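You operate a simulated robot arm through the tools that you are given. There is no shell and no other tool.

You are at the controls of a simulated robot arm. One attempt, no reset.

JOB
Tip the water in and mix on speed 3 till no streaks show.
Fine: jug empty and back, none spilt, lid shut, mixer off at the end. Set down upright: water jug.

It is judged by the outcome, as a careful person would: the job done as asked, and still so three seconds after it is handed in. It fails if anything else is knocked over, pushed out of place, dropped, spilled or broken. A push-on lid holds only when it is set on centred and level and pressed home; a screw cap is set on level and turned clockwise until tight.

ROBOT AND FRAMES
A 7-joint arm with a fingered hand, fixed in place. Base frame: the origin is at the foot of the arm, x ahead of it, y to its left, z up. Readings come in mm, rad, newtons and seconds.
With the tool pointing down near the work surface it reaches from about 100 to 560 mm from the base axis. Its first joint turns from -2.496 to 2.496 rad. Payload 3 kg.
The tool frame sits at the grasp point between the pads (the TCP): z along the fingers, y along the line on which they close. The tips reach 26 mm beyond it. The gripper opens to 148 mm. The gripper's body begins 73 mm behind the TCP. The gripper is a hand of 3 fingers: y runs from the thumb to the fingers, the wrist lies at [0, 0, -229] in the tool frame.
Orientation is that of the tool frame in the base frame, as [roll, pitch, yaw] about the fixed x, y, z axes, in that order (R = Rz(yaw) Ry(pitch) Rx(roll)). With the fingers straight down and closing along the base's y, the tool's x points along the base's -x, its y along +y and its z along -z.

CONTROLS
- The arm moves only by the tool nudge_tool. Its argument "steps" is a list of rows, each a list of 6 numbers: the shift along the tool's x, y, z in mm, then the turn, a rotation vector about the tool's x, y, z in rad. In form: [[dx, dy, dz, rx, ry, rz], ...]. A call has 1 to 20 rows; each row is the pose to reach, as a shift and turn from the pose commanded when the call began, along the tool's axes at that moment. Rows are played at 5 a second. More than 50 mm and 0.15 rad between two rows, and nothing of the call is played. Where a pose cannot be reached the arm comes as near as it can. A force on the tool above 60 N (or 10 N above the force at the start of the call, whichever is more), or a blocked arm, ends the call early, and 0.2 s more pass. In this call time passes only in rows, and 0.2 s behind the last. The reply holds the time, the measured pose of the TCP, the force on the tool along the base axes, the opening and the grip force, in the units named above and with some noise, with the torque about the TCP (base axes, N m) and any sound that the robot's microphone picked up.
- Cameras (640 x 400 px; columns grow to the right, rows downward): "scene" is fixed at [220.1, 501.1, 1444.5]; the picture's right is [-0.39, -0.92, 0.00], its down [-0.37, 0.16, -0.92] and it looks along [0.84, -0.36, -0.40] (base axes); focal length 214 px, centre (320, 200). "wrist" rides on the gripper at [68, -39, -90] in the tool frame; the picture's right is [0.50, 0.87, 0.00], its down [-0.66, 0.38, -0.65] and it looks along [-0.57, 0.33, 0.76] (tool axes); focal length 222 px, centre (320, 200). There is no depth. A picture from a camera that has moved, and an enlarged one, comes with that camera's place and axes in the base frame and with its lens.
- capture(camera): a new picture of that camera. It takes no simulated time.
- slide_trunk(by): slides the trunk up (or, below 0, down) by that many mm; the arm rides with it, the base frame stays. It gives what a move gives, with no picture.
- set_fingers(finger1, finger2, thumb_bend): sets how far each is bent, from 0 (flat) to 1 (curled in); at 0.3 the hand is open as for a grip, at 0.7 the pads meet at the TCP. One left out holds its place. A second passes; each finger stops where it meets its share of the squeeze, and holds until it gets a number again. It is the only way to open and close the hand. It gives what a move gives, with no picture; readings hold the bend of each and the force on the fingers (four entries, about 0 where the hand has none), thumb and palm.
- close_up(camera, box): a new picture of the part [left, top, right, bottom] of that camera's present view, enlarged. It takes no simulated time.
- close_job(): hands the job in; it is judged then, once.

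Nothing tells you positions but the pictures and the camera data. Unless the task says otherwise, let go and move clear before handing in.

The tools are called after ">>>" by a JSON object that holds its "name" and its "arguments". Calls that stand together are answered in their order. nudge_tool: Moves the arm, as the interface text tells. Its arguments: {"type":"object","properties":{"steps":{"type":"array","items":{"type":"array","items":{"type":"number"}}}},"required":["steps"]} The other tools are called the same way: slide_trunk (by) slides the trunk up or down; set_fingers (finger1, finger2, thumb_bend) moves the fingers one by one; capture (camera) takes a picture; close_up (camera, box) takes an enlarged picture of a part of a camera's view; close_job () hands the job in.

At the start:

```text
time_s: 0.0
ee_pos: [667.9, 349.0, 1381.6]
orientation: [-3.141, 0.0, 3.139]
contact_force: [0.1, -1.1, -0.4]
moment: [-0.05, -0.03, 0.0]
width: 148.1
grip_force: 0.0
shape: jaw
bend: [0.3, 0.3, 0.3]
finger forces: [0.1, 0.1, 0.0, 0.0, 0.0, 0.0]
trunk travel left (down, up): [-825.0, 65.0]
```

scene: 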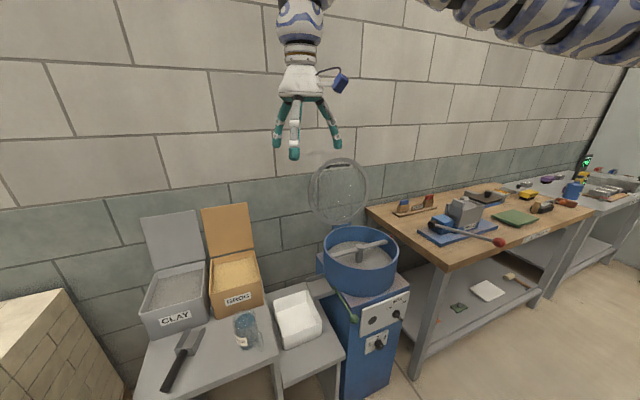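
wrist: 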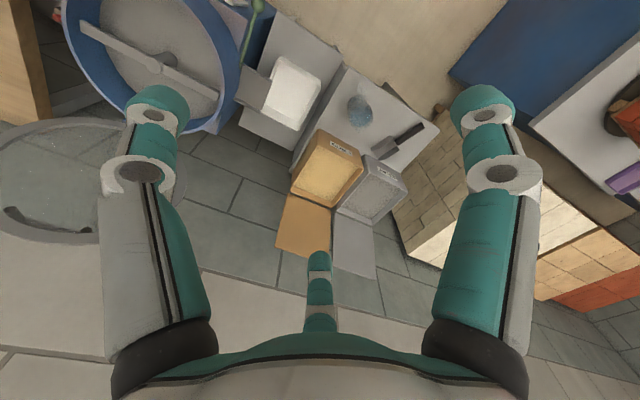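

I see a blue mixer with an open, transparent hinged lid, a jug of water on the grey table, and clay and grog bins beside it. I'll look closer before moving anything.

>>> {"name": "close_up", "arguments": {"camera": "scene", "box": [290, 140, 450, 240]}}

>>> {"name": "close_up", "arguments": {"camera": "scene", "box": [300, 220, 428, 300]}}

>>> {"name": "close_up", "arguments": {"camera": "scene", "box": [320, 280, 432, 350]}}

>>> {"name": "close_up", "arguments": {"camera": "scene", "box": [200, 290, 296, 350]}}

>>> {"name": "close_up", "arguments": {"camera": "scene", "box": [120, 190, 440, 400]}}

>>> {"name": "close_up", "arguments": {"camera": "wrist", "box": [0, 0, 440, 250]}}

```text
4.00 times, centred on (370, 190) of scene
camera zoom: at [220.1, 501.1, 1444.5], right [-0.39, -0.92, 0.0], down [-0.37, 0.16, -0.92], along [0.84, -0.36, -0.4], focal length 858 px, centre (120, 240)
```

zoom: 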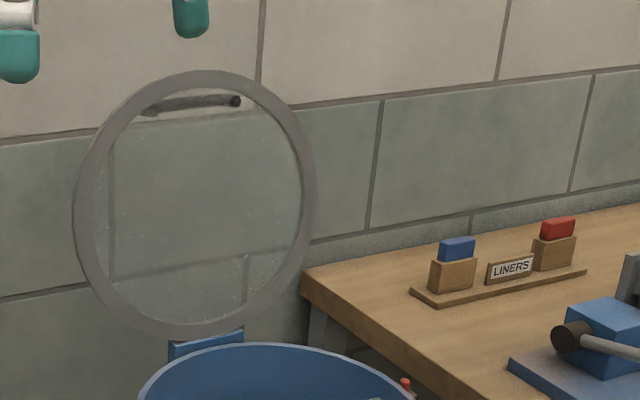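

```text
5.00 times, centred on (364, 260) of scene
camera zoom: at [220.1, 501.1, 1444.5], right [-0.39, -0.92, 0.0], down [-0.37, 0.16, -0.92], along [0.84, -0.36, -0.4], focal length 1072 px, centre (100, -100)
```

zoom: 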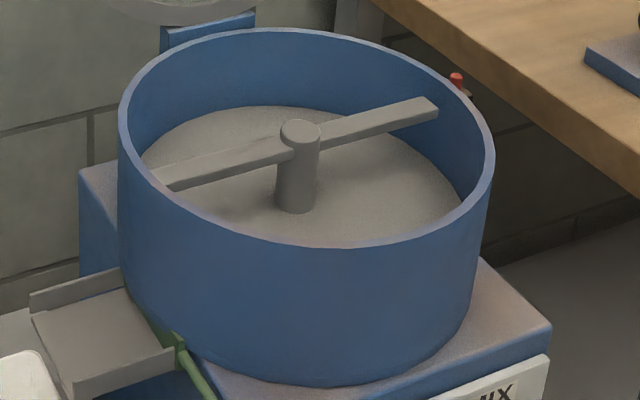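

```text
5.71 times, centred on (376, 315) of scene
camera zoom: at [220.1, 501.1, 1444.5], right [-0.39, -0.92, 0.0], down [-0.37, 0.16, -0.92], along [0.84, -0.36, -0.4], focal length 1226 px, centre (0, -457)
```

zoom: 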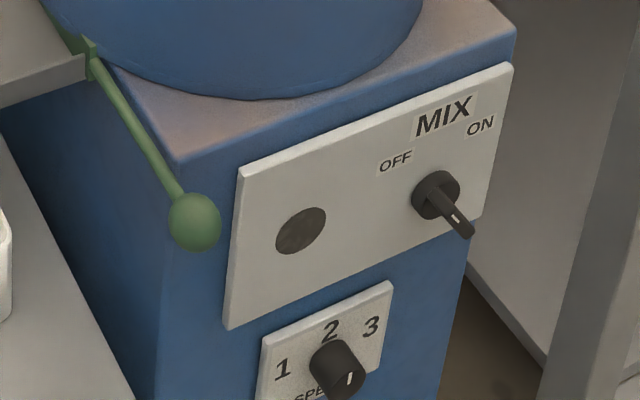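

```text
6.67 times, centred on (248, 320) of scene
camera zoom: at [220.1, 501.1, 1444.5], right [-0.39, -0.92, 0.0], down [-0.37, 0.16, -0.92], along [0.84, -0.36, -0.4], focal length 1430 px, centre (800, -600)
```

zoom: 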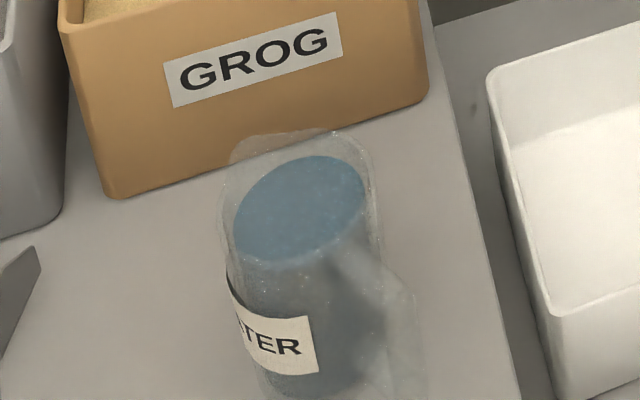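

```text
1.90 times, centred on (280, 295) of scene
camera zoom: at [220.1, 501.1, 1444.5], right [-0.39, -0.92, 0.0], down [-0.37, 0.16, -0.92], along [0.84, -0.36, -0.4], focal length 408 px, centre (396, 19)
```

zoom: 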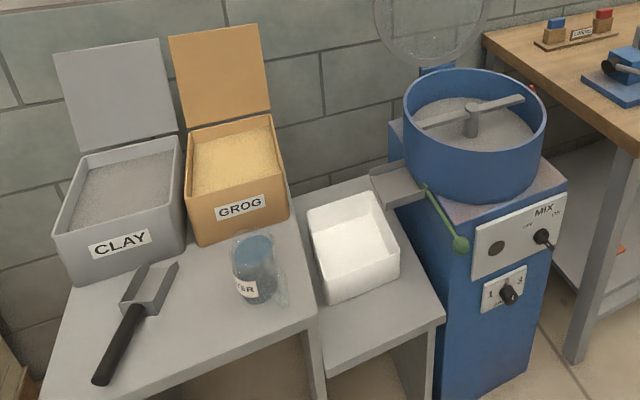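

```text
1.45 times, centred on (220, 125) of wrist
camera zoom: at [601.8, 309.9, 1473.7], right [-0.5, 0.87, 0.0], down [0.66, 0.38, 0.65], along [0.57, 0.33, -0.76], focal length 323 px, centre (466, 309)
```

zoom: 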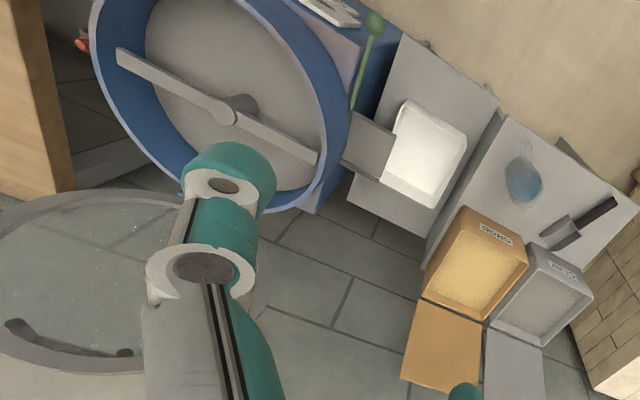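

The mixer hub is near (867, 38, 885) with its panel facing -x towards me. The lid stands open on a rear hinge, and the jug is near (746, 537). I'll lower the trunk part-way to get better views for locating things.

>>> {"name": "slide_trunk", "arguments": {"by": -250}}

>>> {"name": "capture", "arguments": {"camera": "wrist"}}

>>> {"name": "capture", "arguments": {"camera": "scene"}}

>>> {"name": "close_up", "arguments": {"camera": "scene", "box": [352, 320, 400, 350]}}

```text
time_s: 2.6
ee_pos: [667.9, 348.2, 1133.2]
orientation: [3.141, -0.001, 3.138]
contact_force: [0.0, 0.5, 0.6]
moment: [0.03, 0.03, 0.03]
width: 148.0
grip_force: 0.1
shape: jaw
bend: [0.3, 0.3, 0.3]
finger forces: [0.0, 0.0, 0.0, 0.1, 0.1, 0.1]
trunk travel left (down, up): [-575.0, 315.0]
```

```text
taken
camera wrist: at [601.7, 309.9, 1223.8], right [-0.5, 0.87, 0.0], down [0.66, 0.38, 0.65], along [0.57, 0.33, -0.76], focal length 222 px, centre (320, 200)
```

wrist: 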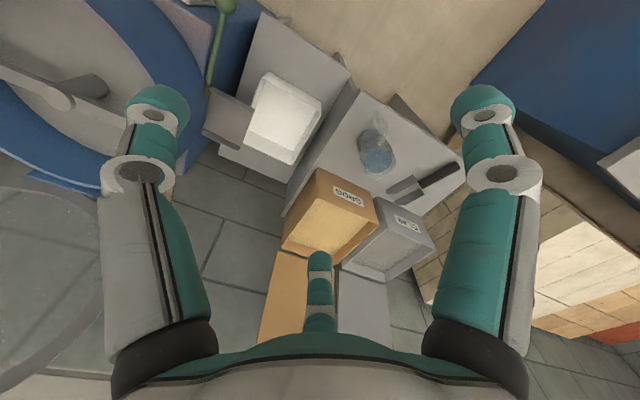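

```text
taken
```

scene: 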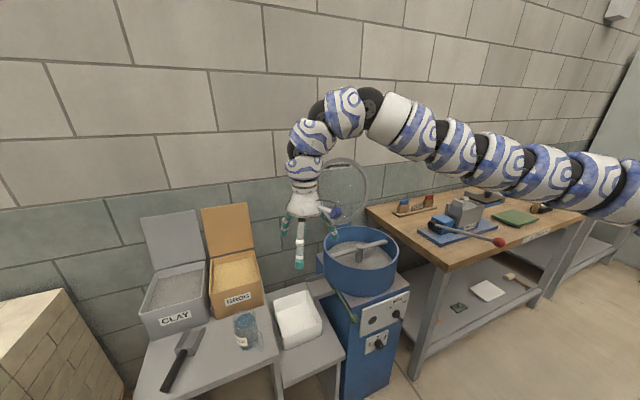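

```text
13.33 times, centred on (376, 335) of scene
camera zoom: at [220.1, 501.1, 1444.5], right [-0.39, -0.92, 0.0], down [-0.37, 0.16, -0.92], along [0.84, -0.36, -0.4], focal length 2860 px, centre (-427, -1600)
```

zoom: 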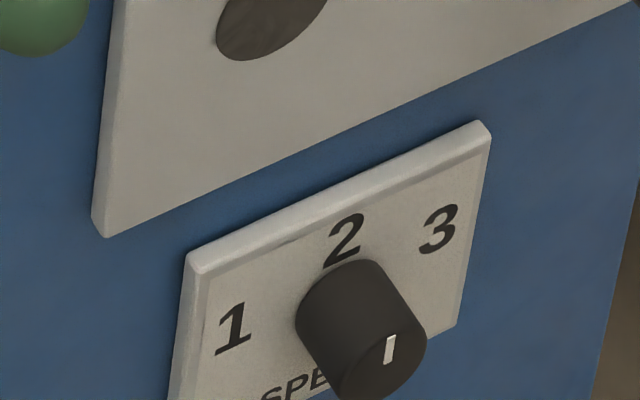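

The jug's water surface is near (746, 537, 808). Its handle seems to point towards -x/-y, and the speed dial seems to point at 2. I'll zoom in on the jug and the lid.

>>> {"name": "close_up", "arguments": {"camera": "scene", "box": [216, 300, 296, 350]}}

>>> {"name": "close_up", "arguments": {"camera": "wrist", "box": [320, 90, 448, 170]}}

>>> {"name": "close_up", "arguments": {"camera": "wrist", "box": [200, 0, 520, 200]}}

>>> {"name": "close_up", "arguments": {"camera": "scene", "box": [300, 150, 380, 200]}}

```text
8.00 times, centred on (256, 325) of scene
camera zoom: at [220.1, 501.1, 1444.5], right [-0.39, -0.92, 0.0], down [-0.37, 0.16, -0.92], along [0.84, -0.36, -0.4], focal length 1716 px, centre (832, -800)
```

zoom: 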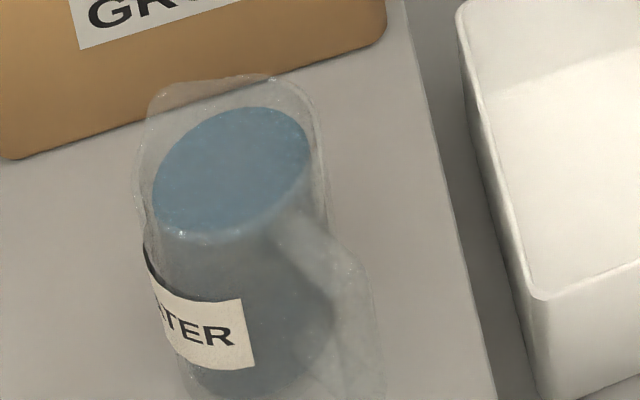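

```text
5.00 times, centred on (384, 130) of wrist
camera zoom: at [601.7, 309.9, 1223.8], right [-0.5, 0.87, 0.0], down [0.66, 0.38, 0.65], along [0.57, 0.33, -0.76], focal length 1111 px, centre (0, 550)
```

zoom: 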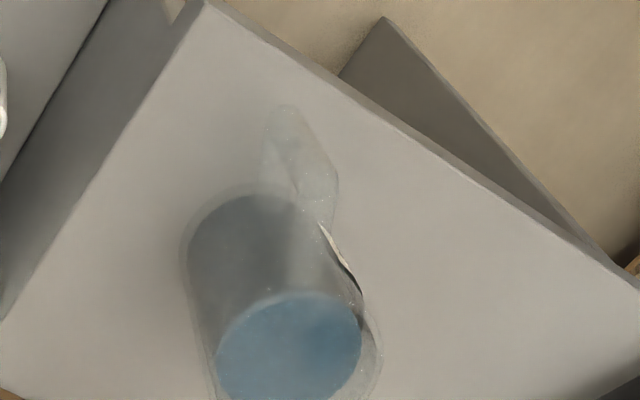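

```text
2.00 times, centred on (360, 100) of wrist
camera zoom: at [601.7, 309.9, 1223.8], right [-0.5, 0.87, 0.0], down [0.66, 0.38, 0.65], along [0.57, 0.33, -0.76], focal length 444 px, centre (240, 400)
```

zoom: 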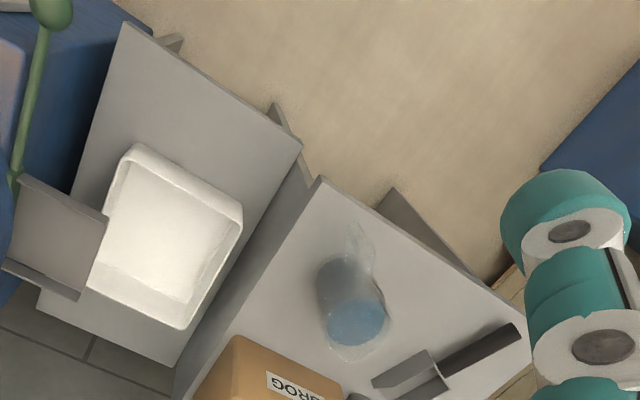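

```text
8.00 times, centred on (340, 175) of scene
camera zoom: at [220.1, 501.1, 1444.5], right [-0.39, -0.92, 0.0], down [-0.37, 0.16, -0.92], along [0.84, -0.36, -0.4], focal length 1716 px, centre (160, 400)
```

zoom: 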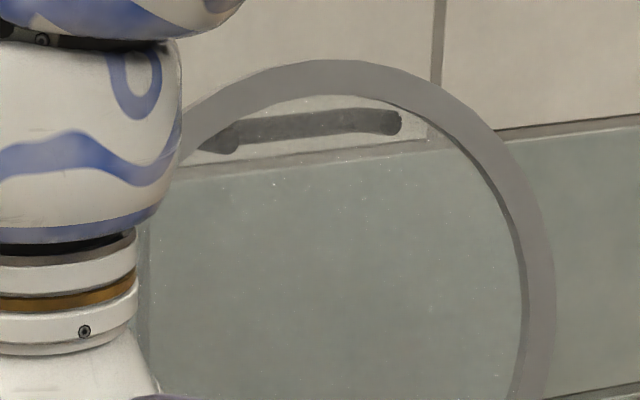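

The jug's handle points back towards the robot, roughly along (-0.8, -0.6). I'll look at the hand itself to plan the grasp.

>>> {"name": "close_up", "arguments": {"camera": "scene", "box": [264, 180, 360, 280]}}

>>> {"name": "close_up", "arguments": {"camera": "wrist", "box": [100, 80, 560, 400]}}

```text
4.00 times, centred on (312, 230) of scene
camera zoom: at [220.1, 501.1, 1444.5], right [-0.39, -0.92, 0.0], down [-0.37, 0.16, -0.92], along [0.84, -0.36, -0.4], focal length 858 px, centre (352, 80)
```

zoom: 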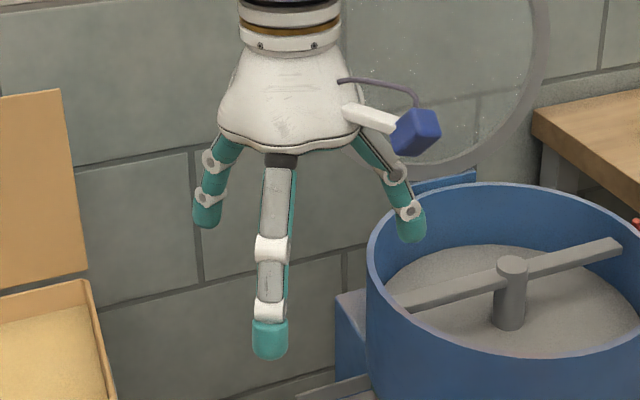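

```text
1.25 times, centred on (330, 240) of wrist
camera zoom: at [601.7, 309.9, 1223.8], right [-0.5, 0.87, 0.0], down [0.66, 0.38, 0.65], along [0.57, 0.33, -0.76], focal length 278 px, centre (308, 150)
```

zoom: 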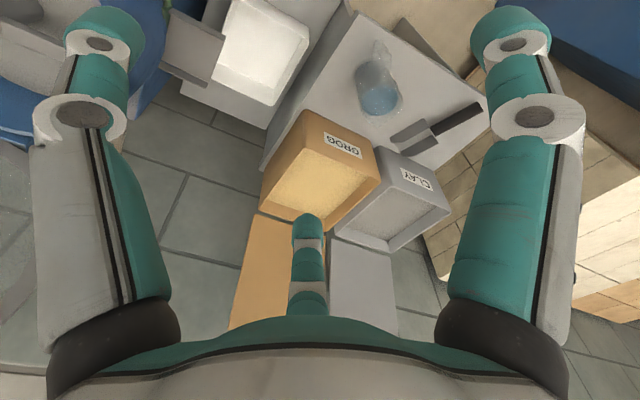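

The hand has three fingers 120° apart, so I'll grip the jug coaxially from above, with the handle between two fingers. I'll move over the jug for a closer look and to check reach.

>>> {"name": "nudge_tool", "arguments": {"steps": [[-16, 38, 0, 0, 0, 0], [-32, 76, 0, 0, 0, 0], [-47, 114, 0, 0, 0, 0], [-63, 152, 0, 0, 0, 0], [-78, 189, 0, 0, 0, 0]]}}

>>> {"name": "capture", "arguments": {"camera": "wrist"}}

>>> {"name": "capture", "arguments": {"camera": "scene"}}

```text
time_s: 3.8
ee_pos: [678.9, 429.7, 1126.7]
orientation: [-3.141, 0.001, 3.141]
contact_force: [-0.3, 0.2, -0.6]
moment: [-0.01, -0.01, -0.01]
width: 147.9
grip_force: 0.2
shape: jaw
bend: [0.3, 0.3, 0.3]
finger forces: [0.1, 0.0, 0.0, 0.0, 0.0, 0.0]
out of reach, approached as far as the arm can: row 2, 3, 4, 5
trunk travel left (down, up): [-575.0, 315.0]
```

```text
taken
camera wrist: at [613.3, 390.9, 1217.8], right [-0.5, 0.87, 0.0], down [0.66, 0.38, 0.65], along [0.57, 0.33, -0.76], focal length 222 px, centre (320, 200)
```

wrist: 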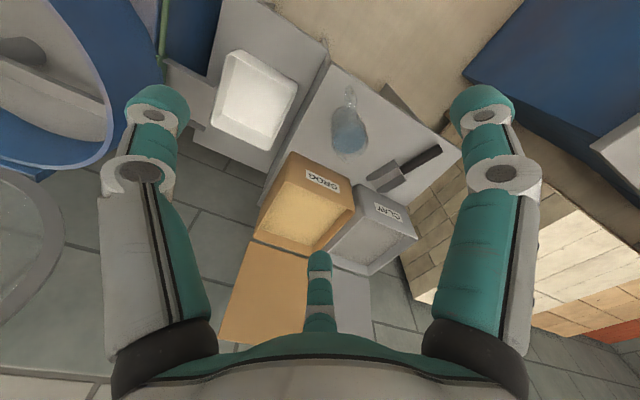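

```text
taken
```

scene: 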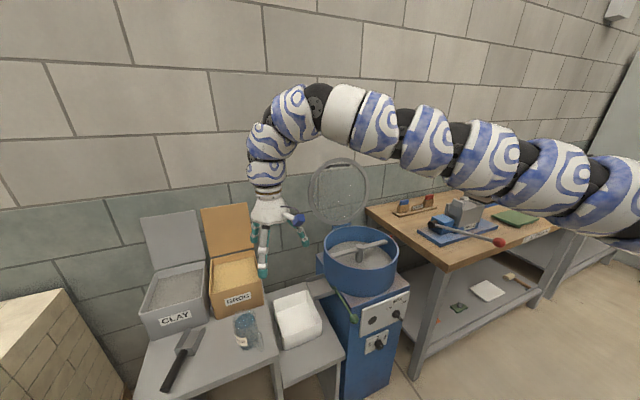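

At this height the arm can't go beyond about 800 mm radius with the tool straight down. I'll check whether reach improves when the wrist is lower relative to the shoulder.

>>> {"name": "nudge_tool", "arguments": {"steps": [[-10, 20, 40, 0, 0, 0], [-20, 40, 80, 0, 0, 0], [-35, 65, 120, 0, 0, 0], [-50, 80, 160, 0, 0, 0], [-67, 107, 200, 0, 0, 0]]}}

>>> {"name": "capture", "arguments": {"camera": "scene"}}

```text
refused: row 5 steps farther than a row can; nothing moved
```

```text
taken
```

scene: 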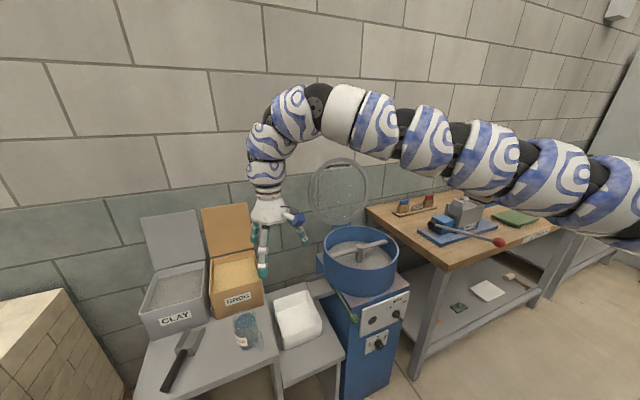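

The step was too large, so I'll try again with smaller rows. This will also show where the commanded pose now sits.

>>> {"name": "nudge_tool", "arguments": {"steps": [[0, 0, 40, 0, 0, 0], [0, 0, 80, 0, 0, 0], [0, 0, 120, 0, 0, 0], [0, 0, 160, 0, 0, 0]]}}

>>> {"name": "capture", "arguments": {"camera": "scene"}}

```text
time_s: 4.8
ee_pos: [685.9, 426.3, 965.2]
orientation: [3.139, 0.0, 3.139]
contact_force: [-0.2, -0.7, 0.8]
moment: [-0.03, -0.01, 0.0]
width: 148.1
grip_force: 0.0
shape: jaw
bend: [0.3, 0.3, 0.3]
finger forces: [0.1, 0.0, 0.0, 0.1, 0.0, 0.0]
trunk travel left (down, up): [-575.0, 315.0]
```

```text
taken
```

scene: 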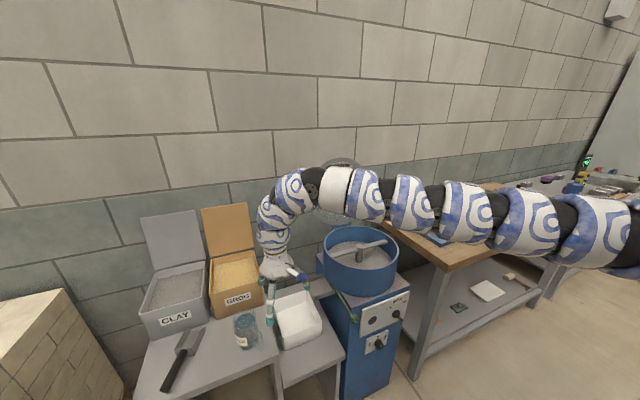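

>>> {"name": "nudge_tool", "arguments": {"steps": [[-12, 22, 0, 0, 0, 0], [-24, 44, 0, 0, 0, 0], [-36, 66, 0, 0, 0, 0], [-48, 88, 0, 0, 0, 0], [-60, 111, 0, 0, 0, 0]]}}

>>> {"name": "capture", "arguments": {"camera": "wrist"}}

```text
time_s: 6.0
ee_pos: [685.7, 428.0, 964.7]
orientation: [-3.141, -0.001, 3.139]
contact_force: [-0.6, 0.5, 0.0]
moment: [0.01, 0.0, -0.01]
width: 147.8
grip_force: 0.1
shape: jaw
bend: [0.3, 0.3, 0.3]
finger forces: [0.1, 0.0, 0.1, 0.0, 0.0, 0.0]
out of reach, approached as far as the arm can: row 1, 2, 3, 4, 5
trunk travel left (down, up): [-575.0, 315.0]
```

```text
taken
camera wrist: at [619.1, 389.0, 1055.6], right [-0.5, 0.87, 0.0], down [0.66, 0.38, 0.65], along [0.57, 0.33, -0.76], focal length 222 px, centre (320, 200)
```

wrist: 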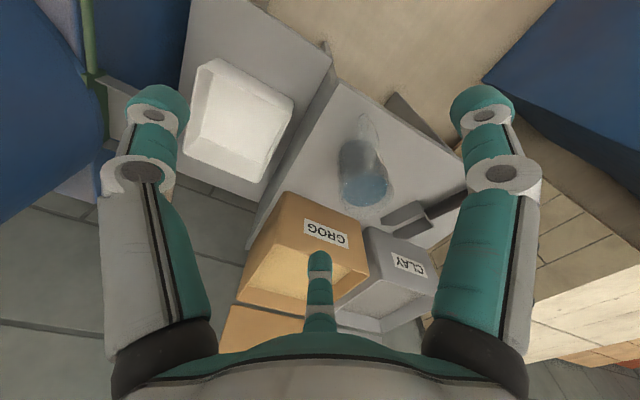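

Tool-down reach tops out at about 808 mm from the base axis and the jug is at about 920, so the grasp must be tilted outward. I'll look at the jug and its handle in detail.

>>> {"name": "close_up", "arguments": {"camera": "wrist", "box": [316, 100, 412, 220]}}

>>> {"name": "close_up", "arguments": {"camera": "scene", "box": [224, 304, 272, 360]}}

```text
3.33 times, centred on (364, 160) of wrist
camera zoom: at [619.1, 389.0, 1055.6], right [-0.5, 0.87, 0.0], down [0.66, 0.38, 0.65], along [0.57, 0.33, -0.76], focal length 740 px, centre (173, 333)
```

zoom: 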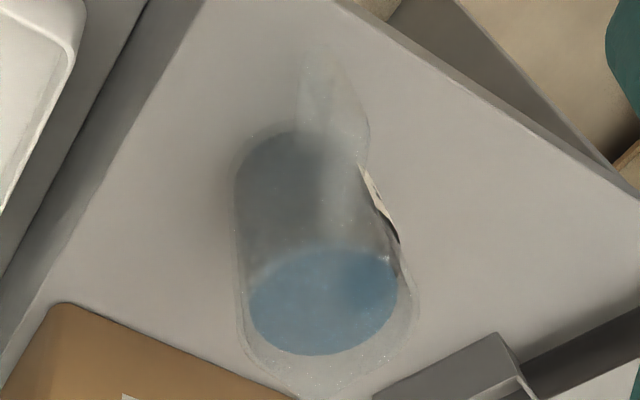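

```text
7.14 times, centred on (248, 332) of scene
camera zoom: at [220.1, 501.1, 1444.5], right [-0.39, -0.92, 0.0], down [-0.37, 0.16, -0.92], along [0.84, -0.36, -0.4], focal length 1532 px, centre (834, -743)
```

zoom: 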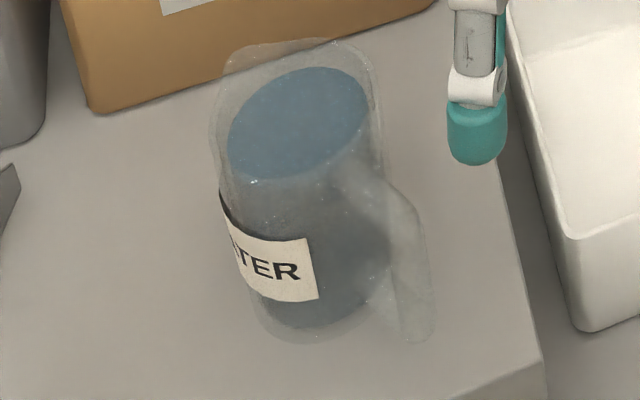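

The handle points straight back at the robot base and sits about 37–73 mm out from the jug axis, at z≈720–800. I'll pinch it with the hand near horizontal. First I'll back off and pitch the hand forward in free air.

>>> {"name": "nudge_tool", "arguments": {"steps": [[12, -8, -8, 0, -0.136, 0], [24, -16, -16, 0, -0.271, 0], [36, -24, -24, 0, -0.407, 0], [48, -32, -32, 0, -0.542, 0], [60, -40, -40, 0, -0.678, 0], [72, -48, -48, 0, -0.813, 0], [84, -56, -56, 0, -0.949, 0], [96, -64, -64, 0, -1.084, 0], [108, -72, -72, 0, -1.22, 0]]}}

>>> {"name": "capture", "arguments": {"camera": "wrist"}}

>>> {"name": "capture", "arguments": {"camera": "scene"}}

```text
time_s: 8.0
ee_pos: [595.2, 414.6, 954.6]
orientation: [3.139, 1.225, 3.135]
contact_force: [0.1, -1.0, -0.2]
moment: [0.01, 0.01, 0.0]
width: 148.0
grip_force: 0.1
shape: jaw
bend: [0.3, 0.3, 0.3]
finger forces: [0.1, 0.0, 0.0, 0.0, 0.0, 0.0]
out of reach, approached as far as the arm can: row 4, 5, 6, 7, 8, 9
trunk travel left (down, up): [-575.0, 315.0]
```

```text
taken
camera wrist: at [487.7, 376.1, 923.4], right [-0.16, 0.87, -0.47], down [-0.39, 0.38, 0.84], along [0.91, 0.32, 0.28], focal length 222 px, centre (320, 200)
```

wrist: 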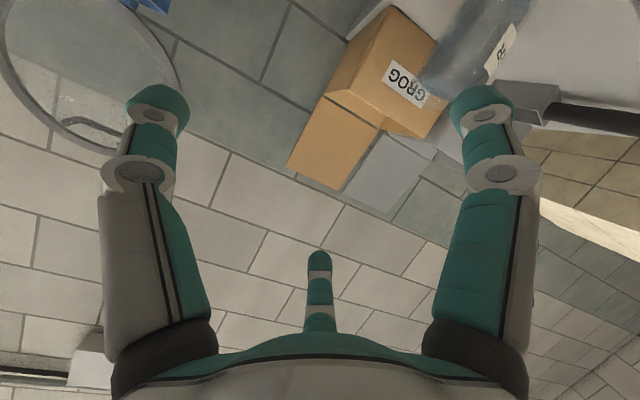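

```text
taken
```

scene: 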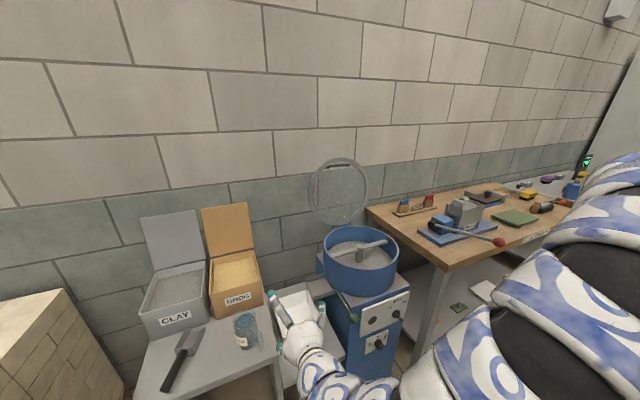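

The arm folded to reach that pose but the orientation is right. Next I'll roll the hand so the camera is on top, which also tests the last joint's range.

>>> {"name": "nudge_tool", "arguments": {"steps": [[0, 0, 0, 0, 0, 0.14], [0, 0, 0, 0, 0, 0.28], [0, 0, 0, 0, 0, 0.42], [0, 0, 0, 0, 0, 0.56], [0, 0, 0, 0, 0, 0.7], [0, 0, 0, 0, 0, 0.84], [0, 0, 0, 0, 0, 0.98], [0, 0, 0, 0, 0, 1.12], [0, 0, 0, 0, 0, 1.26], [0, 0, 0, 0, 0, 1.4], [0, 0, 0, 0, 0, 1.54]]}}

>>> {"name": "capture", "arguments": {"camera": "scene"}}

```text
time_s: 10.4
ee_pos: [595.5, 414.6, 952.3]
orientation: [1.925, 0.029, 1.574]
contact_force: [0.1, 0.6, -0.5]
moment: [0.0, -0.03, -0.02]
width: 148.3
grip_force: 0.1
shape: jaw
bend: [0.3, 0.3, 0.3]
finger forces: [0.0, 0.1, 0.0, 0.1, 0.0, 0.0]
out of reach, approached as far as the arm can: row 4, 5, 6, 7, 8, 9, 10, 11
trunk travel left (down, up): [-575.0, 315.0]
```

```text
taken
```

scene: 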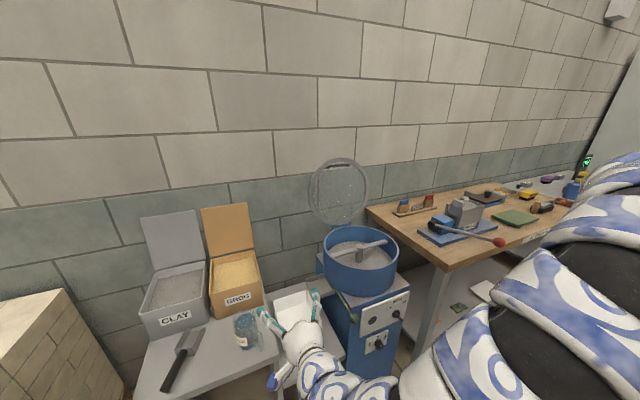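

>>> {"name": "nudge_tool", "arguments": {"steps": [[0, 0, 0, 0, 0, 0.14], [0, 0, 0, 0, 0, 0.28], [0, 0, 0, 0, 0, 0.42], [0, 0, 0, 0, 0, 0.56], [0, 0, 0, 0, 0, 0.7], [0, 0, 0, 0, 0, 0.84], [0, 0, 0, 0, 0, 0.98], [0, 0, 0, 0, 0, 1.12], [0, 0, 0, 0, 0, 1.26], [0, 0, 0, 0, 0, 1.4], [0, 0, 0, 0, 0, 1.54], [0, 0, 0, 0, 0, 1.6]]}}

>>> {"name": "capture", "arguments": {"camera": "scene"}}

>>> {"name": "capture", "arguments": {"camera": "wrist"}}

```text
time_s: 13.2
ee_pos: [614.3, 436.1, 1023.6]
orientation: [-2.957, -1.287, -0.173]
contact_force: [0.5, -0.2, -0.7]
moment: [0.0, -0.02, -0.02]
width: 148.1
grip_force: 0.1
shape: jaw
bend: [0.3, 0.3, 0.3]
finger forces: [0.1, 0.1, 0.0, 0.0, 0.0, 0.1]
out of reach, approached as far as the arm can: row 5, 6, 7, 8, 9
trunk travel left (down, up): [-575.0, 315.0]
stopped in row 12: the arm was blocked; the commanded pose is now the measured one
```

```text
taken
```

scene: 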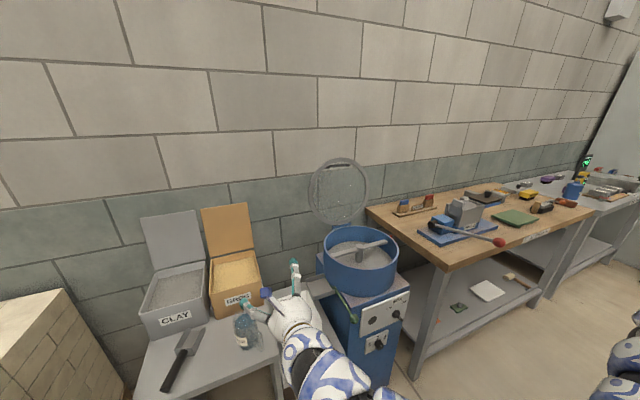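

```text
taken
camera wrist: at [546.7, 471.2, 1115.4], right [0.14, -0.89, 0.44], down [-0.81, -0.36, -0.47], along [0.57, -0.28, -0.77], focal length 222 px, centre (320, 200)
```

wrist: 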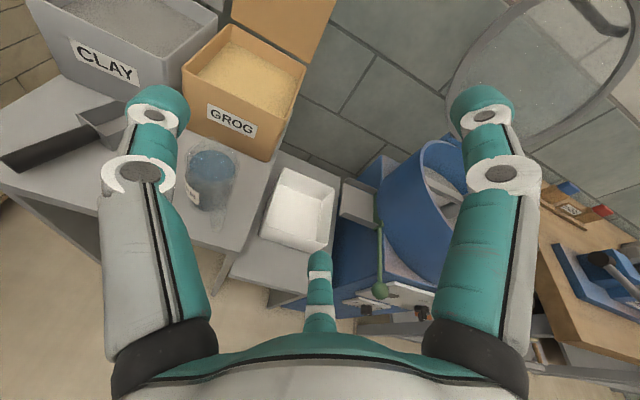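

The camera is now on top with a good view of everything. I'll take close-ups to refine the positions.

>>> {"name": "close_up", "arguments": {"camera": "wrist", "box": [170, 130, 266, 250]}}

>>> {"name": "close_up", "arguments": {"camera": "wrist", "box": [320, 120, 480, 330]}}

>>> {"name": "close_up", "arguments": {"camera": "wrist", "box": [430, 0, 640, 180]}}

```text
3.33 times, centred on (218, 190) of wrist
camera zoom: at [546.7, 471.2, 1115.4], right [0.14, -0.89, 0.44], down [-0.81, -0.36, -0.47], along [0.57, -0.28, -0.77], focal length 740 px, centre (660, 233)
```

zoom: 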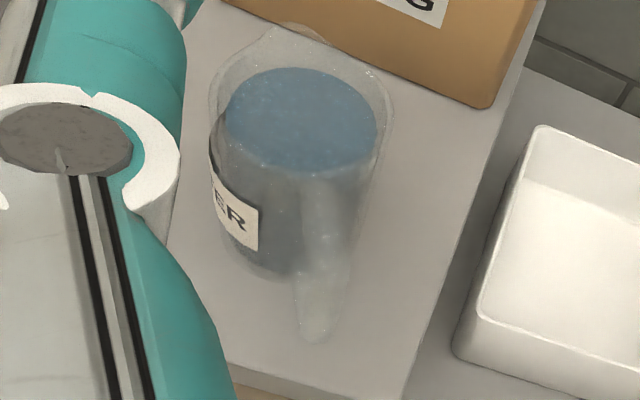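

```text
1.90 times, centred on (400, 225) of wrist
camera zoom: at [546.7, 471.2, 1115.4], right [0.14, -0.89, 0.44], down [-0.81, -0.36, -0.47], along [0.57, -0.28, -0.77], focal length 423 px, centre (168, 152)
```

zoom: 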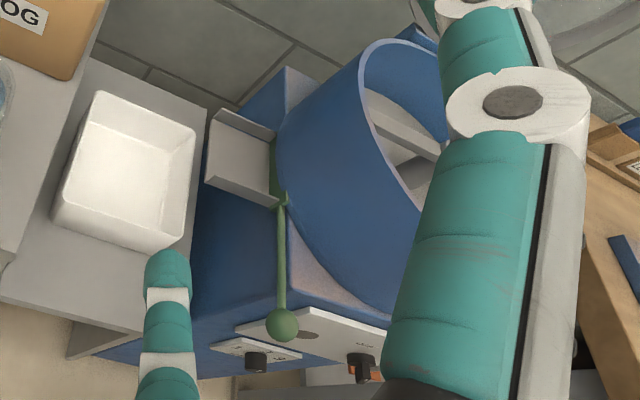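

```text
2.22 times, centred on (535, 90) of wrist
camera zoom: at [546.7, 471.2, 1115.4], right [0.14, -0.89, 0.44], down [-0.81, -0.36, -0.47], along [0.57, -0.28, -0.77], focal length 494 px, centre (-158, 444)
```

zoom: 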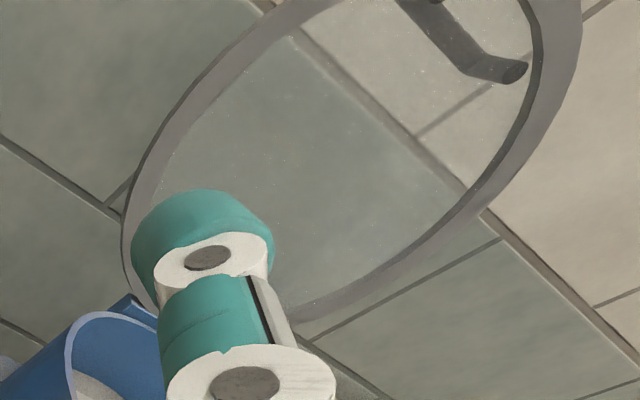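

I'll grip the handle, which ends near (692, 500) at 212°, with the thumb on one side and both fingers on the other. I'm lowering the trunk so the arm works level.

>>> {"name": "slide_trunk", "arguments": {"by": -180}}

>>> {"name": "set_fingers", "arguments": {"finger1": 0.44, "finger2": 0.44, "thumb_bend": 0.46}}

>>> {"name": "capture", "arguments": {"camera": "wrist"}}

>>> {"name": "capture", "arguments": {"camera": "scene"}}

```text
time_s: 15.2
ee_pos: [614.2, 435.4, 842.0]
orientation: [-2.959, -1.285, -0.17]
contact_force: [0.1, 0.5, 0.2]
moment: [-0.03, -0.01, -0.01]
width: 148.1
grip_force: 0.1
shape: jaw
bend: [0.3, 0.3, 0.3]
finger forces: [0.0, 0.0, 0.1, 0.0, 0.0, 0.1]
trunk travel left (down, up): [-395.0, 495.0]
```

```text
time_s: 16.2
ee_pos: [614.0, 436.2, 842.6]
orientation: [-2.957, -1.284, -0.173]
contact_force: [0.1, -0.2, 0.0]
moment: [-0.03, -0.05, -0.02]
width: 79.3
grip_force: 0.0
shape: fingers
bend: [0.44, 0.44, 0.46]
finger forces: [0.0, 0.0, 0.1, 0.0, 0.0, 0.0]
trunk travel left (down, up): [-395.0, 495.0]
```

```text
taken
camera wrist: at [547.6, 470.4, 934.5], right [0.14, -0.89, 0.44], down [-0.81, -0.36, -0.47], along [0.57, -0.28, -0.77], focal length 222 px, centre (320, 200)
```

wrist: 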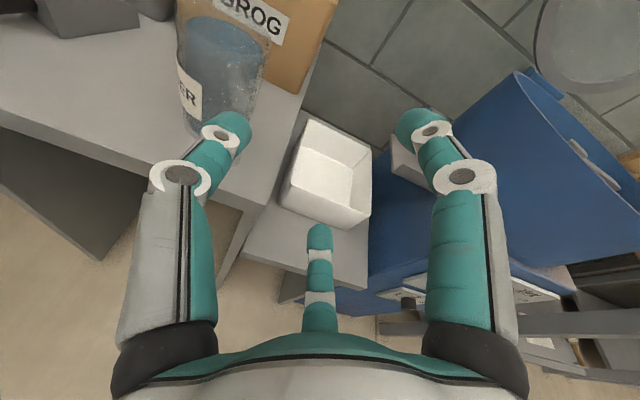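

```text
taken
```

scene: 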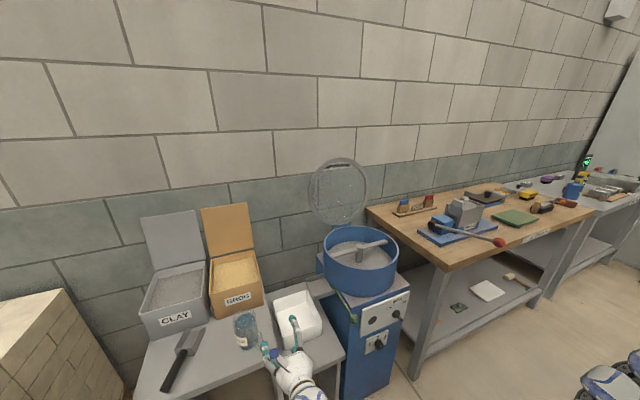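

I'll now turn the hand to face along the handle and move to a pre-grasp pose about 70 mm short of it.

>>> {"name": "nudge_tool", "arguments": {"steps": [[-10, -4, 7, 0.086, -0.005, -0.033], [-20, -8, 14, 0.172, -0.009, -0.067], [-30, -13, 21, 0.258, -0.014, -0.1], [-40, -17, 28, 0.345, -0.018, -0.133], [-50, -21, 35, 0.431, -0.023, -0.167], [-60, -25, 41, 0.517, -0.027, -0.2]]}}

>>> {"name": "capture", "arguments": {"camera": "wrist"}}

>>> {"name": "capture", "arguments": {"camera": "scene"}}

```text
time_s: 17.6
ee_pos: [636.1, 466.3, 774.1]
orientation: [-3.127, -1.278, 0.545]
contact_force: [0.0, 0.8, -0.4]
moment: [0.04, -0.01, -0.03]
width: 79.0
grip_force: 0.1
shape: fingers
bend: [0.44, 0.44, 0.46]
finger forces: [0.1, 0.0, 0.0, 0.1, 0.0, 0.0]
trunk travel left (down, up): [-395.0, 495.0]
```

```text
taken
camera wrist: at [560.7, 463.0, 867.4], right [0.58, -0.66, 0.47], down [-0.49, -0.75, -0.44], along [0.65, 0.02, -0.76], focal length 222 px, centre (320, 200)
```

wrist: 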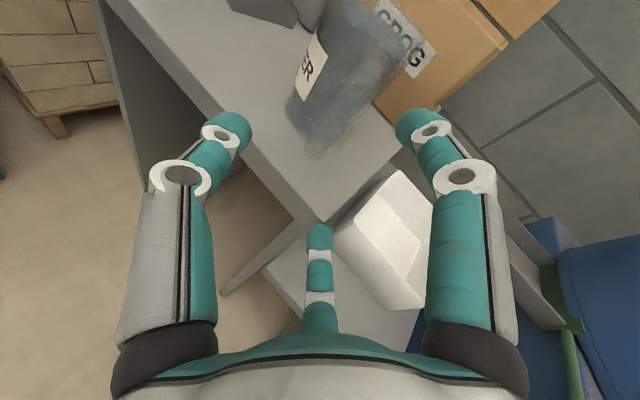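

```text
taken
```

scene: 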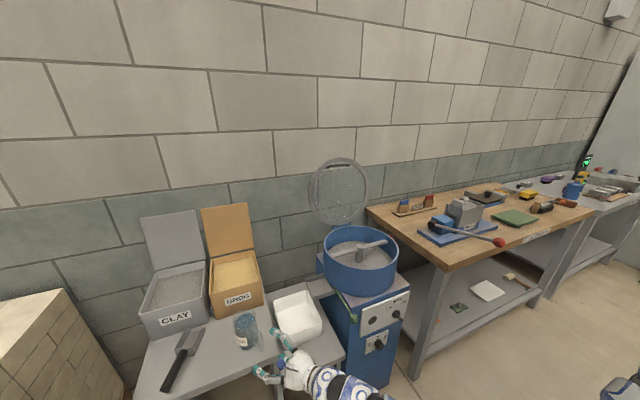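

Pre-grasp is reached. I'll look closely at how the handle sits relative to the fingers.

>>> {"name": "close_up", "arguments": {"camera": "wrist", "box": [200, 0, 456, 240]}}

>>> {"name": "close_up", "arguments": {"camera": "wrist", "box": [270, 60, 370, 170]}}

>>> {"name": "close_up", "arguments": {"camera": "scene", "box": [216, 300, 316, 400]}}

```text
1.67 times, centred on (328, 120) of wrist
camera zoom: at [560.7, 463.0, 867.4], right [0.58, -0.66, 0.47], down [-0.49, -0.75, -0.44], along [0.65, 0.02, -0.76], focal length 370 px, centre (307, 333)
```

zoom: 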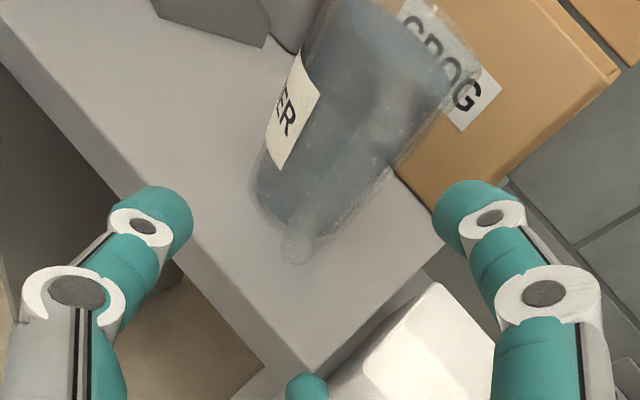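

```text
3.64 times, centred on (320, 115) of wrist
camera zoom: at [560.7, 463.0, 867.4], right [0.58, -0.66, 0.47], down [-0.49, -0.75, -0.44], along [0.65, 0.02, -0.76], focal length 808 px, centre (320, 509)
```

zoom: 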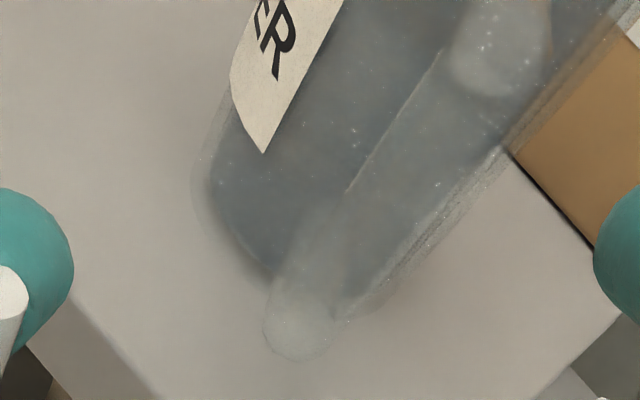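

```text
4.00 times, centred on (266, 350) of scene
camera zoom: at [220.1, 501.1, 1444.5], right [-0.39, -0.92, 0.0], down [-0.37, 0.16, -0.92], along [0.84, -0.36, -0.4], focal length 858 px, centre (536, -400)
```

zoom: 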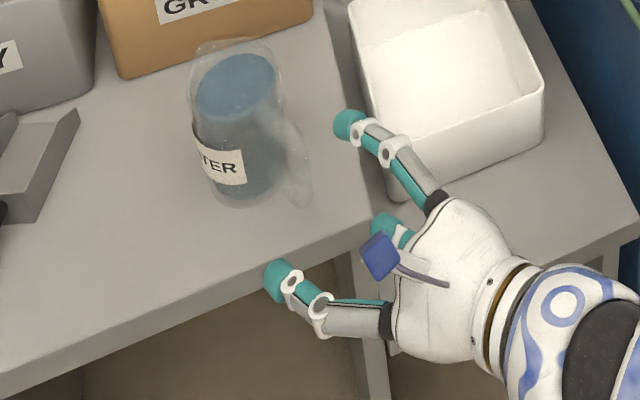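

The handle looks like a roughly 14 mm vertical bar near (686, 499), spanning z≈750–815. I'll level the hand, raise it to z≈783 and advance until the bar is between the fingers.

>>> {"name": "nudge_tool", "arguments": {"steps": [[5, 0, -1, 0, 0.1, 0], [9, 0, -2.6, 0, 0.19, 0], [12, 0, 8, 0, 0.19, 0], [15.5, 0, 19, 0, 0.19, 0], [18.8, 0, 30, 0, 0.19, 0], [22, 0, 41, 0, 0.19, 0], [25, 0, 52, 0, 0.19, 0]]}}

>>> {"name": "close_up", "arguments": {"camera": "wrist", "box": [200, 0, 456, 240]}}

>>> {"name": "close_up", "arguments": {"camera": "scene", "box": [216, 300, 316, 400]}}

```text
time_s: 18.3
ee_pos: [631.3, 470.0, 784.8]
orientation: [-3.07, -1.47, 0.496]
contact_force: [-41.8, -23.1, 12.7]
moment: [-1.9, 2.45, -1.68]
width: 79.0
grip_force: 24.0
shape: fingers
bend: [0.44, 0.34, 0.46]
finger forces: [0.0, 48.0, 0.0, 0.0, 0.0, 0.1]
trunk travel left (down, up): [-395.0, 495.0]
stopped in row 3: the force on the tool passed its limit at 67 N (the readings are from after the stop); the commanded pose is now the measured one
```

```text
1.67 times, centred on (328, 120) of wrist
camera zoom: at [543.0, 458.3, 862.4], right [0.51, -0.71, 0.49], down [-0.4, -0.7, -0.59], along [0.76, 0.1, -0.64], focal length 370 px, centre (307, 333)
```

zoom: 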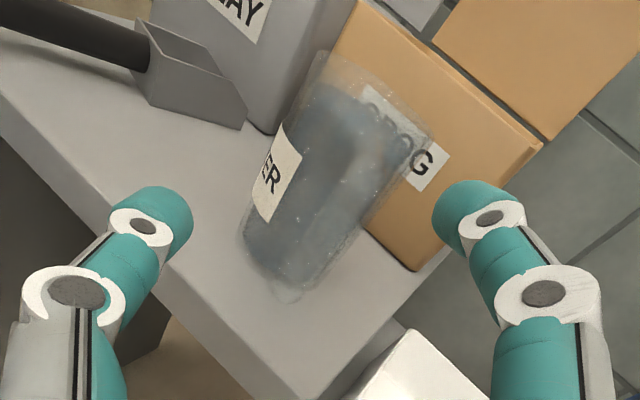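

```text
4.00 times, centred on (266, 350) of scene
camera zoom: at [220.1, 501.1, 1444.5], right [-0.39, -0.92, 0.0], down [-0.37, 0.16, -0.92], along [0.84, -0.36, -0.4], focal length 858 px, centre (536, -400)
```

zoom: 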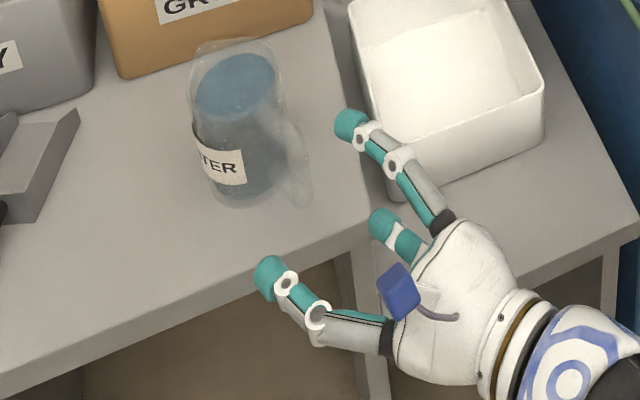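

The lower finger hit the table's front edge. Triangulating again, the table top is nearer z≈740 than I assumed. The jug hasn't moved. I'll back off and rise, then narrow the fingers before retrying.

>>> {"name": "nudge_tool", "arguments": {"steps": [[0, 0, -12, 0, 0, 0], [4, 0, -24, 0, 0, 0], [20, 0, -24, 0, 0, 0]]}}

>>> {"name": "set_fingers", "arguments": {"finger1": 0.53, "finger2": 0.57, "thumb_bend": 0.42}}

>>> {"name": "capture", "arguments": {"camera": "wrist"}}

>>> {"name": "close_up", "arguments": {"camera": "scene", "box": [216, 300, 316, 400]}}

```text
time_s: 19.1
ee_pos: [616.9, 457.1, 805.5]
orientation: [-3.083, -1.465, 0.506]
contact_force: [0.2, 0.6, -0.5]
moment: [0.0, 0.01, -0.02]
width: 78.7
grip_force: 0.1
shape: fingers
bend: [0.44, 0.44, 0.46]
finger forces: [0.0, 0.0, 0.0, 0.0, 0.0, 0.0]
trunk travel left (down, up): [-395.0, 495.0]
```

```text
time_s: 20.1
ee_pos: [617.2, 457.1, 805.1]
orientation: [-3.08, -1.469, 0.504]
contact_force: [1.0, 0.6, 0.6]
moment: [0.0, -0.02, -0.01]
width: 71.0
grip_force: 0.0
shape: fingers
bend: [0.53, 0.56, 0.42]
finger forces: [0.0, 0.1, 0.0, 0.0, 0.1, 0.1]
trunk travel left (down, up): [-395.0, 495.0]
```

```text
taken
camera wrist: at [528.3, 445.9, 883.5], right [0.51, -0.71, 0.49], down [-0.41, -0.7, -0.59], along [0.76, 0.1, -0.64], focal length 222 px, centre (320, 200)
```

wrist: 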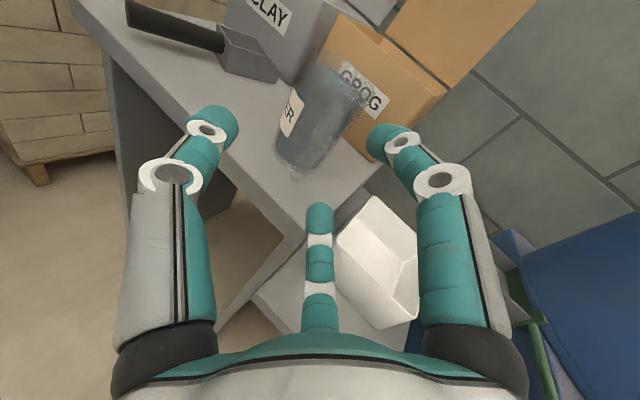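

```text
4.00 times, centred on (266, 350) of scene
camera zoom: at [220.1, 501.1, 1444.5], right [-0.39, -0.92, 0.0], down [-0.37, 0.16, -0.92], along [0.84, -0.36, -0.4], focal length 858 px, centre (536, -400)
```

zoom: 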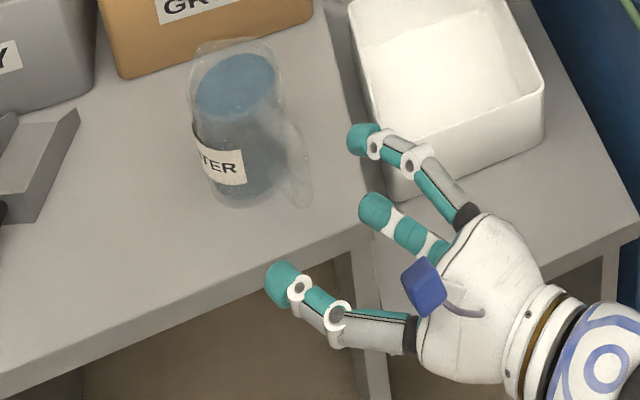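

>>> {"name": "close_up", "arguments": {"camera": "wrist", "box": [250, 50, 400, 200]}}

```text
2.67 times, centred on (325, 125) of wrist
camera zoom: at [528.3, 445.9, 883.5], right [0.51, -0.71, 0.49], down [-0.41, -0.7, -0.59], along [0.76, 0.1, -0.64], focal length 592 px, centre (307, 400)
```

zoom: 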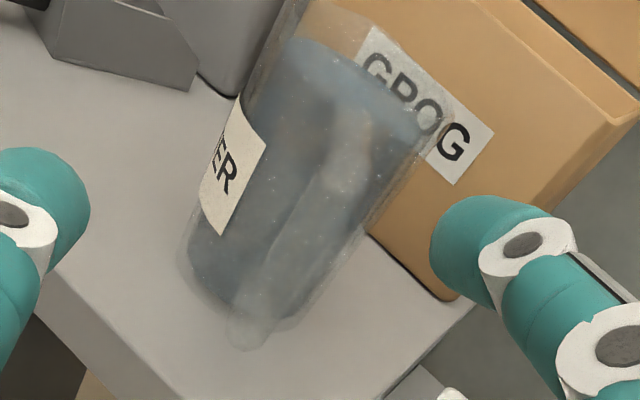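

The bar lines up with the hand to within a millimetre or two. I'll offset 8 mm right so it clears the two narrowed fingers, then advance slowly.

>>> {"name": "nudge_tool", "arguments": {"steps": [[0, 8, 0, 0, 0, 0], [0, 8, 12, 0, 0, 0], [-1, 8, 24, 0, 0, 0], [-2, 8, 36, 0, 0, 0], [-3, 8, 46, 0, 0, 0], [-4, 8, 55, 0, 0, 0]]}}

>>> {"name": "capture", "arguments": {"camera": "wrist"}}

>>> {"name": "close_up", "arguments": {"camera": "scene", "box": [216, 300, 296, 380]}}

```text
time_s: 21.5
ee_pos: [668.5, 481.4, 795.6]
orientation: [-3.073, -1.467, 0.493]
contact_force: [0.1, -0.8, 0.2]
moment: [-0.01, 0.01, 0.01]
width: 71.0
grip_force: 0.0
shape: fingers
bend: [0.53, 0.56, 0.42]
finger forces: [0.0, 0.0, 0.0, 0.1, 0.0, 0.0]
trunk travel left (down, up): [-395.0, 495.0]
```

```text
taken
camera wrist: at [578.8, 468.6, 873.3], right [0.51, -0.71, 0.49], down [-0.41, -0.7, -0.59], along [0.76, 0.1, -0.64], focal length 222 px, centre (320, 200)
```

wrist: 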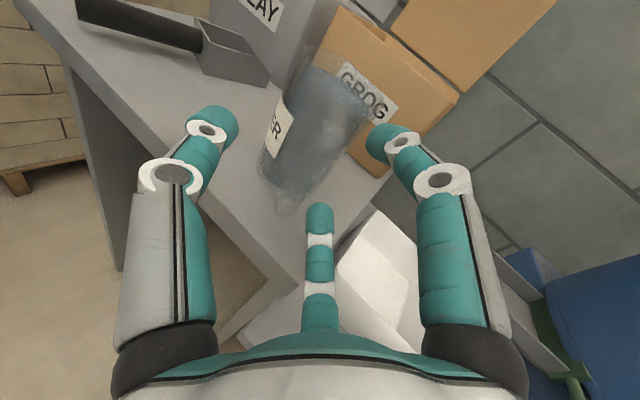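

```text
5.00 times, centred on (256, 340) of scene
camera zoom: at [220.1, 501.1, 1444.5], right [-0.39, -0.92, 0.0], down [-0.37, 0.16, -0.92], along [0.84, -0.36, -0.4], focal length 1072 px, centre (640, -500)
```

zoom: 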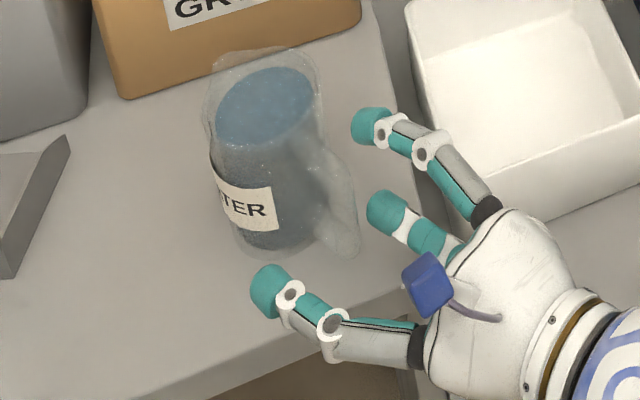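

Clearances look right in both views, with about 16 mm left. I'll advance and check.

>>> {"name": "nudge_tool", "arguments": {"steps": [[-1, 0, 8, 0, 0, 0], [-2, 0, 16, 0, 0, 0]]}}

>>> {"name": "close_up", "arguments": {"camera": "wrist", "box": [160, 60, 460, 260]}}

>>> {"name": "close_up", "arguments": {"camera": "scene", "box": [226, 310, 286, 370]}}

```text
time_s: 22.1
ee_pos: [681.8, 487.8, 791.6]
orientation: [-3.084, -1.467, 0.506]
contact_force: [0.3, -0.4, -0.6]
moment: [0.02, -0.01, 0.02]
width: 71.0
grip_force: 0.1
shape: fingers
bend: [0.53, 0.56, 0.42]
finger forces: [0.0, 0.1, 0.1, 0.1, 0.1, 0.0]
trunk travel left (down, up): [-395.0, 495.0]
```

```text
2.00 times, centred on (310, 160) of wrist
camera zoom: at [591.9, 477.8, 869.3], right [0.51, -0.71, 0.49], down [-0.41, -0.7, -0.59], along [0.76, 0.1, -0.64], focal length 444 px, centre (340, 280)
```

zoom: 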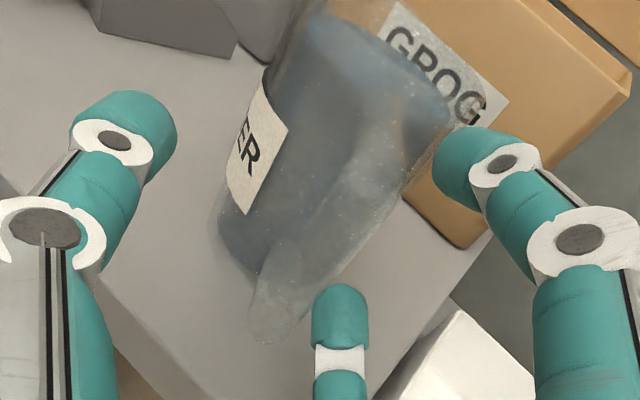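

```text
6.67 times, centred on (256, 340) of scene
camera zoom: at [220.1, 501.1, 1444.5], right [-0.39, -0.92, 0.0], down [-0.37, 0.16, -0.92], along [0.84, -0.36, -0.4], focal length 1430 px, centre (747, -733)
```

zoom: 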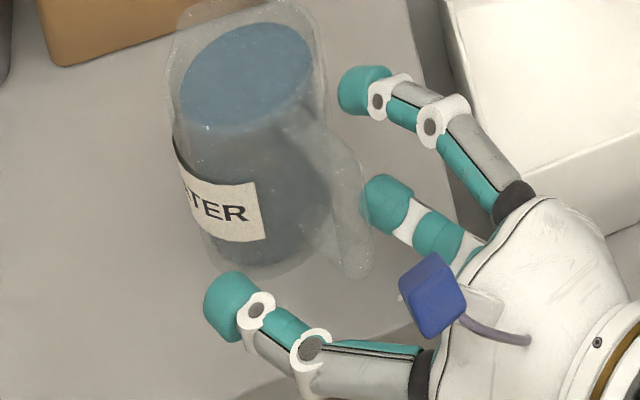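

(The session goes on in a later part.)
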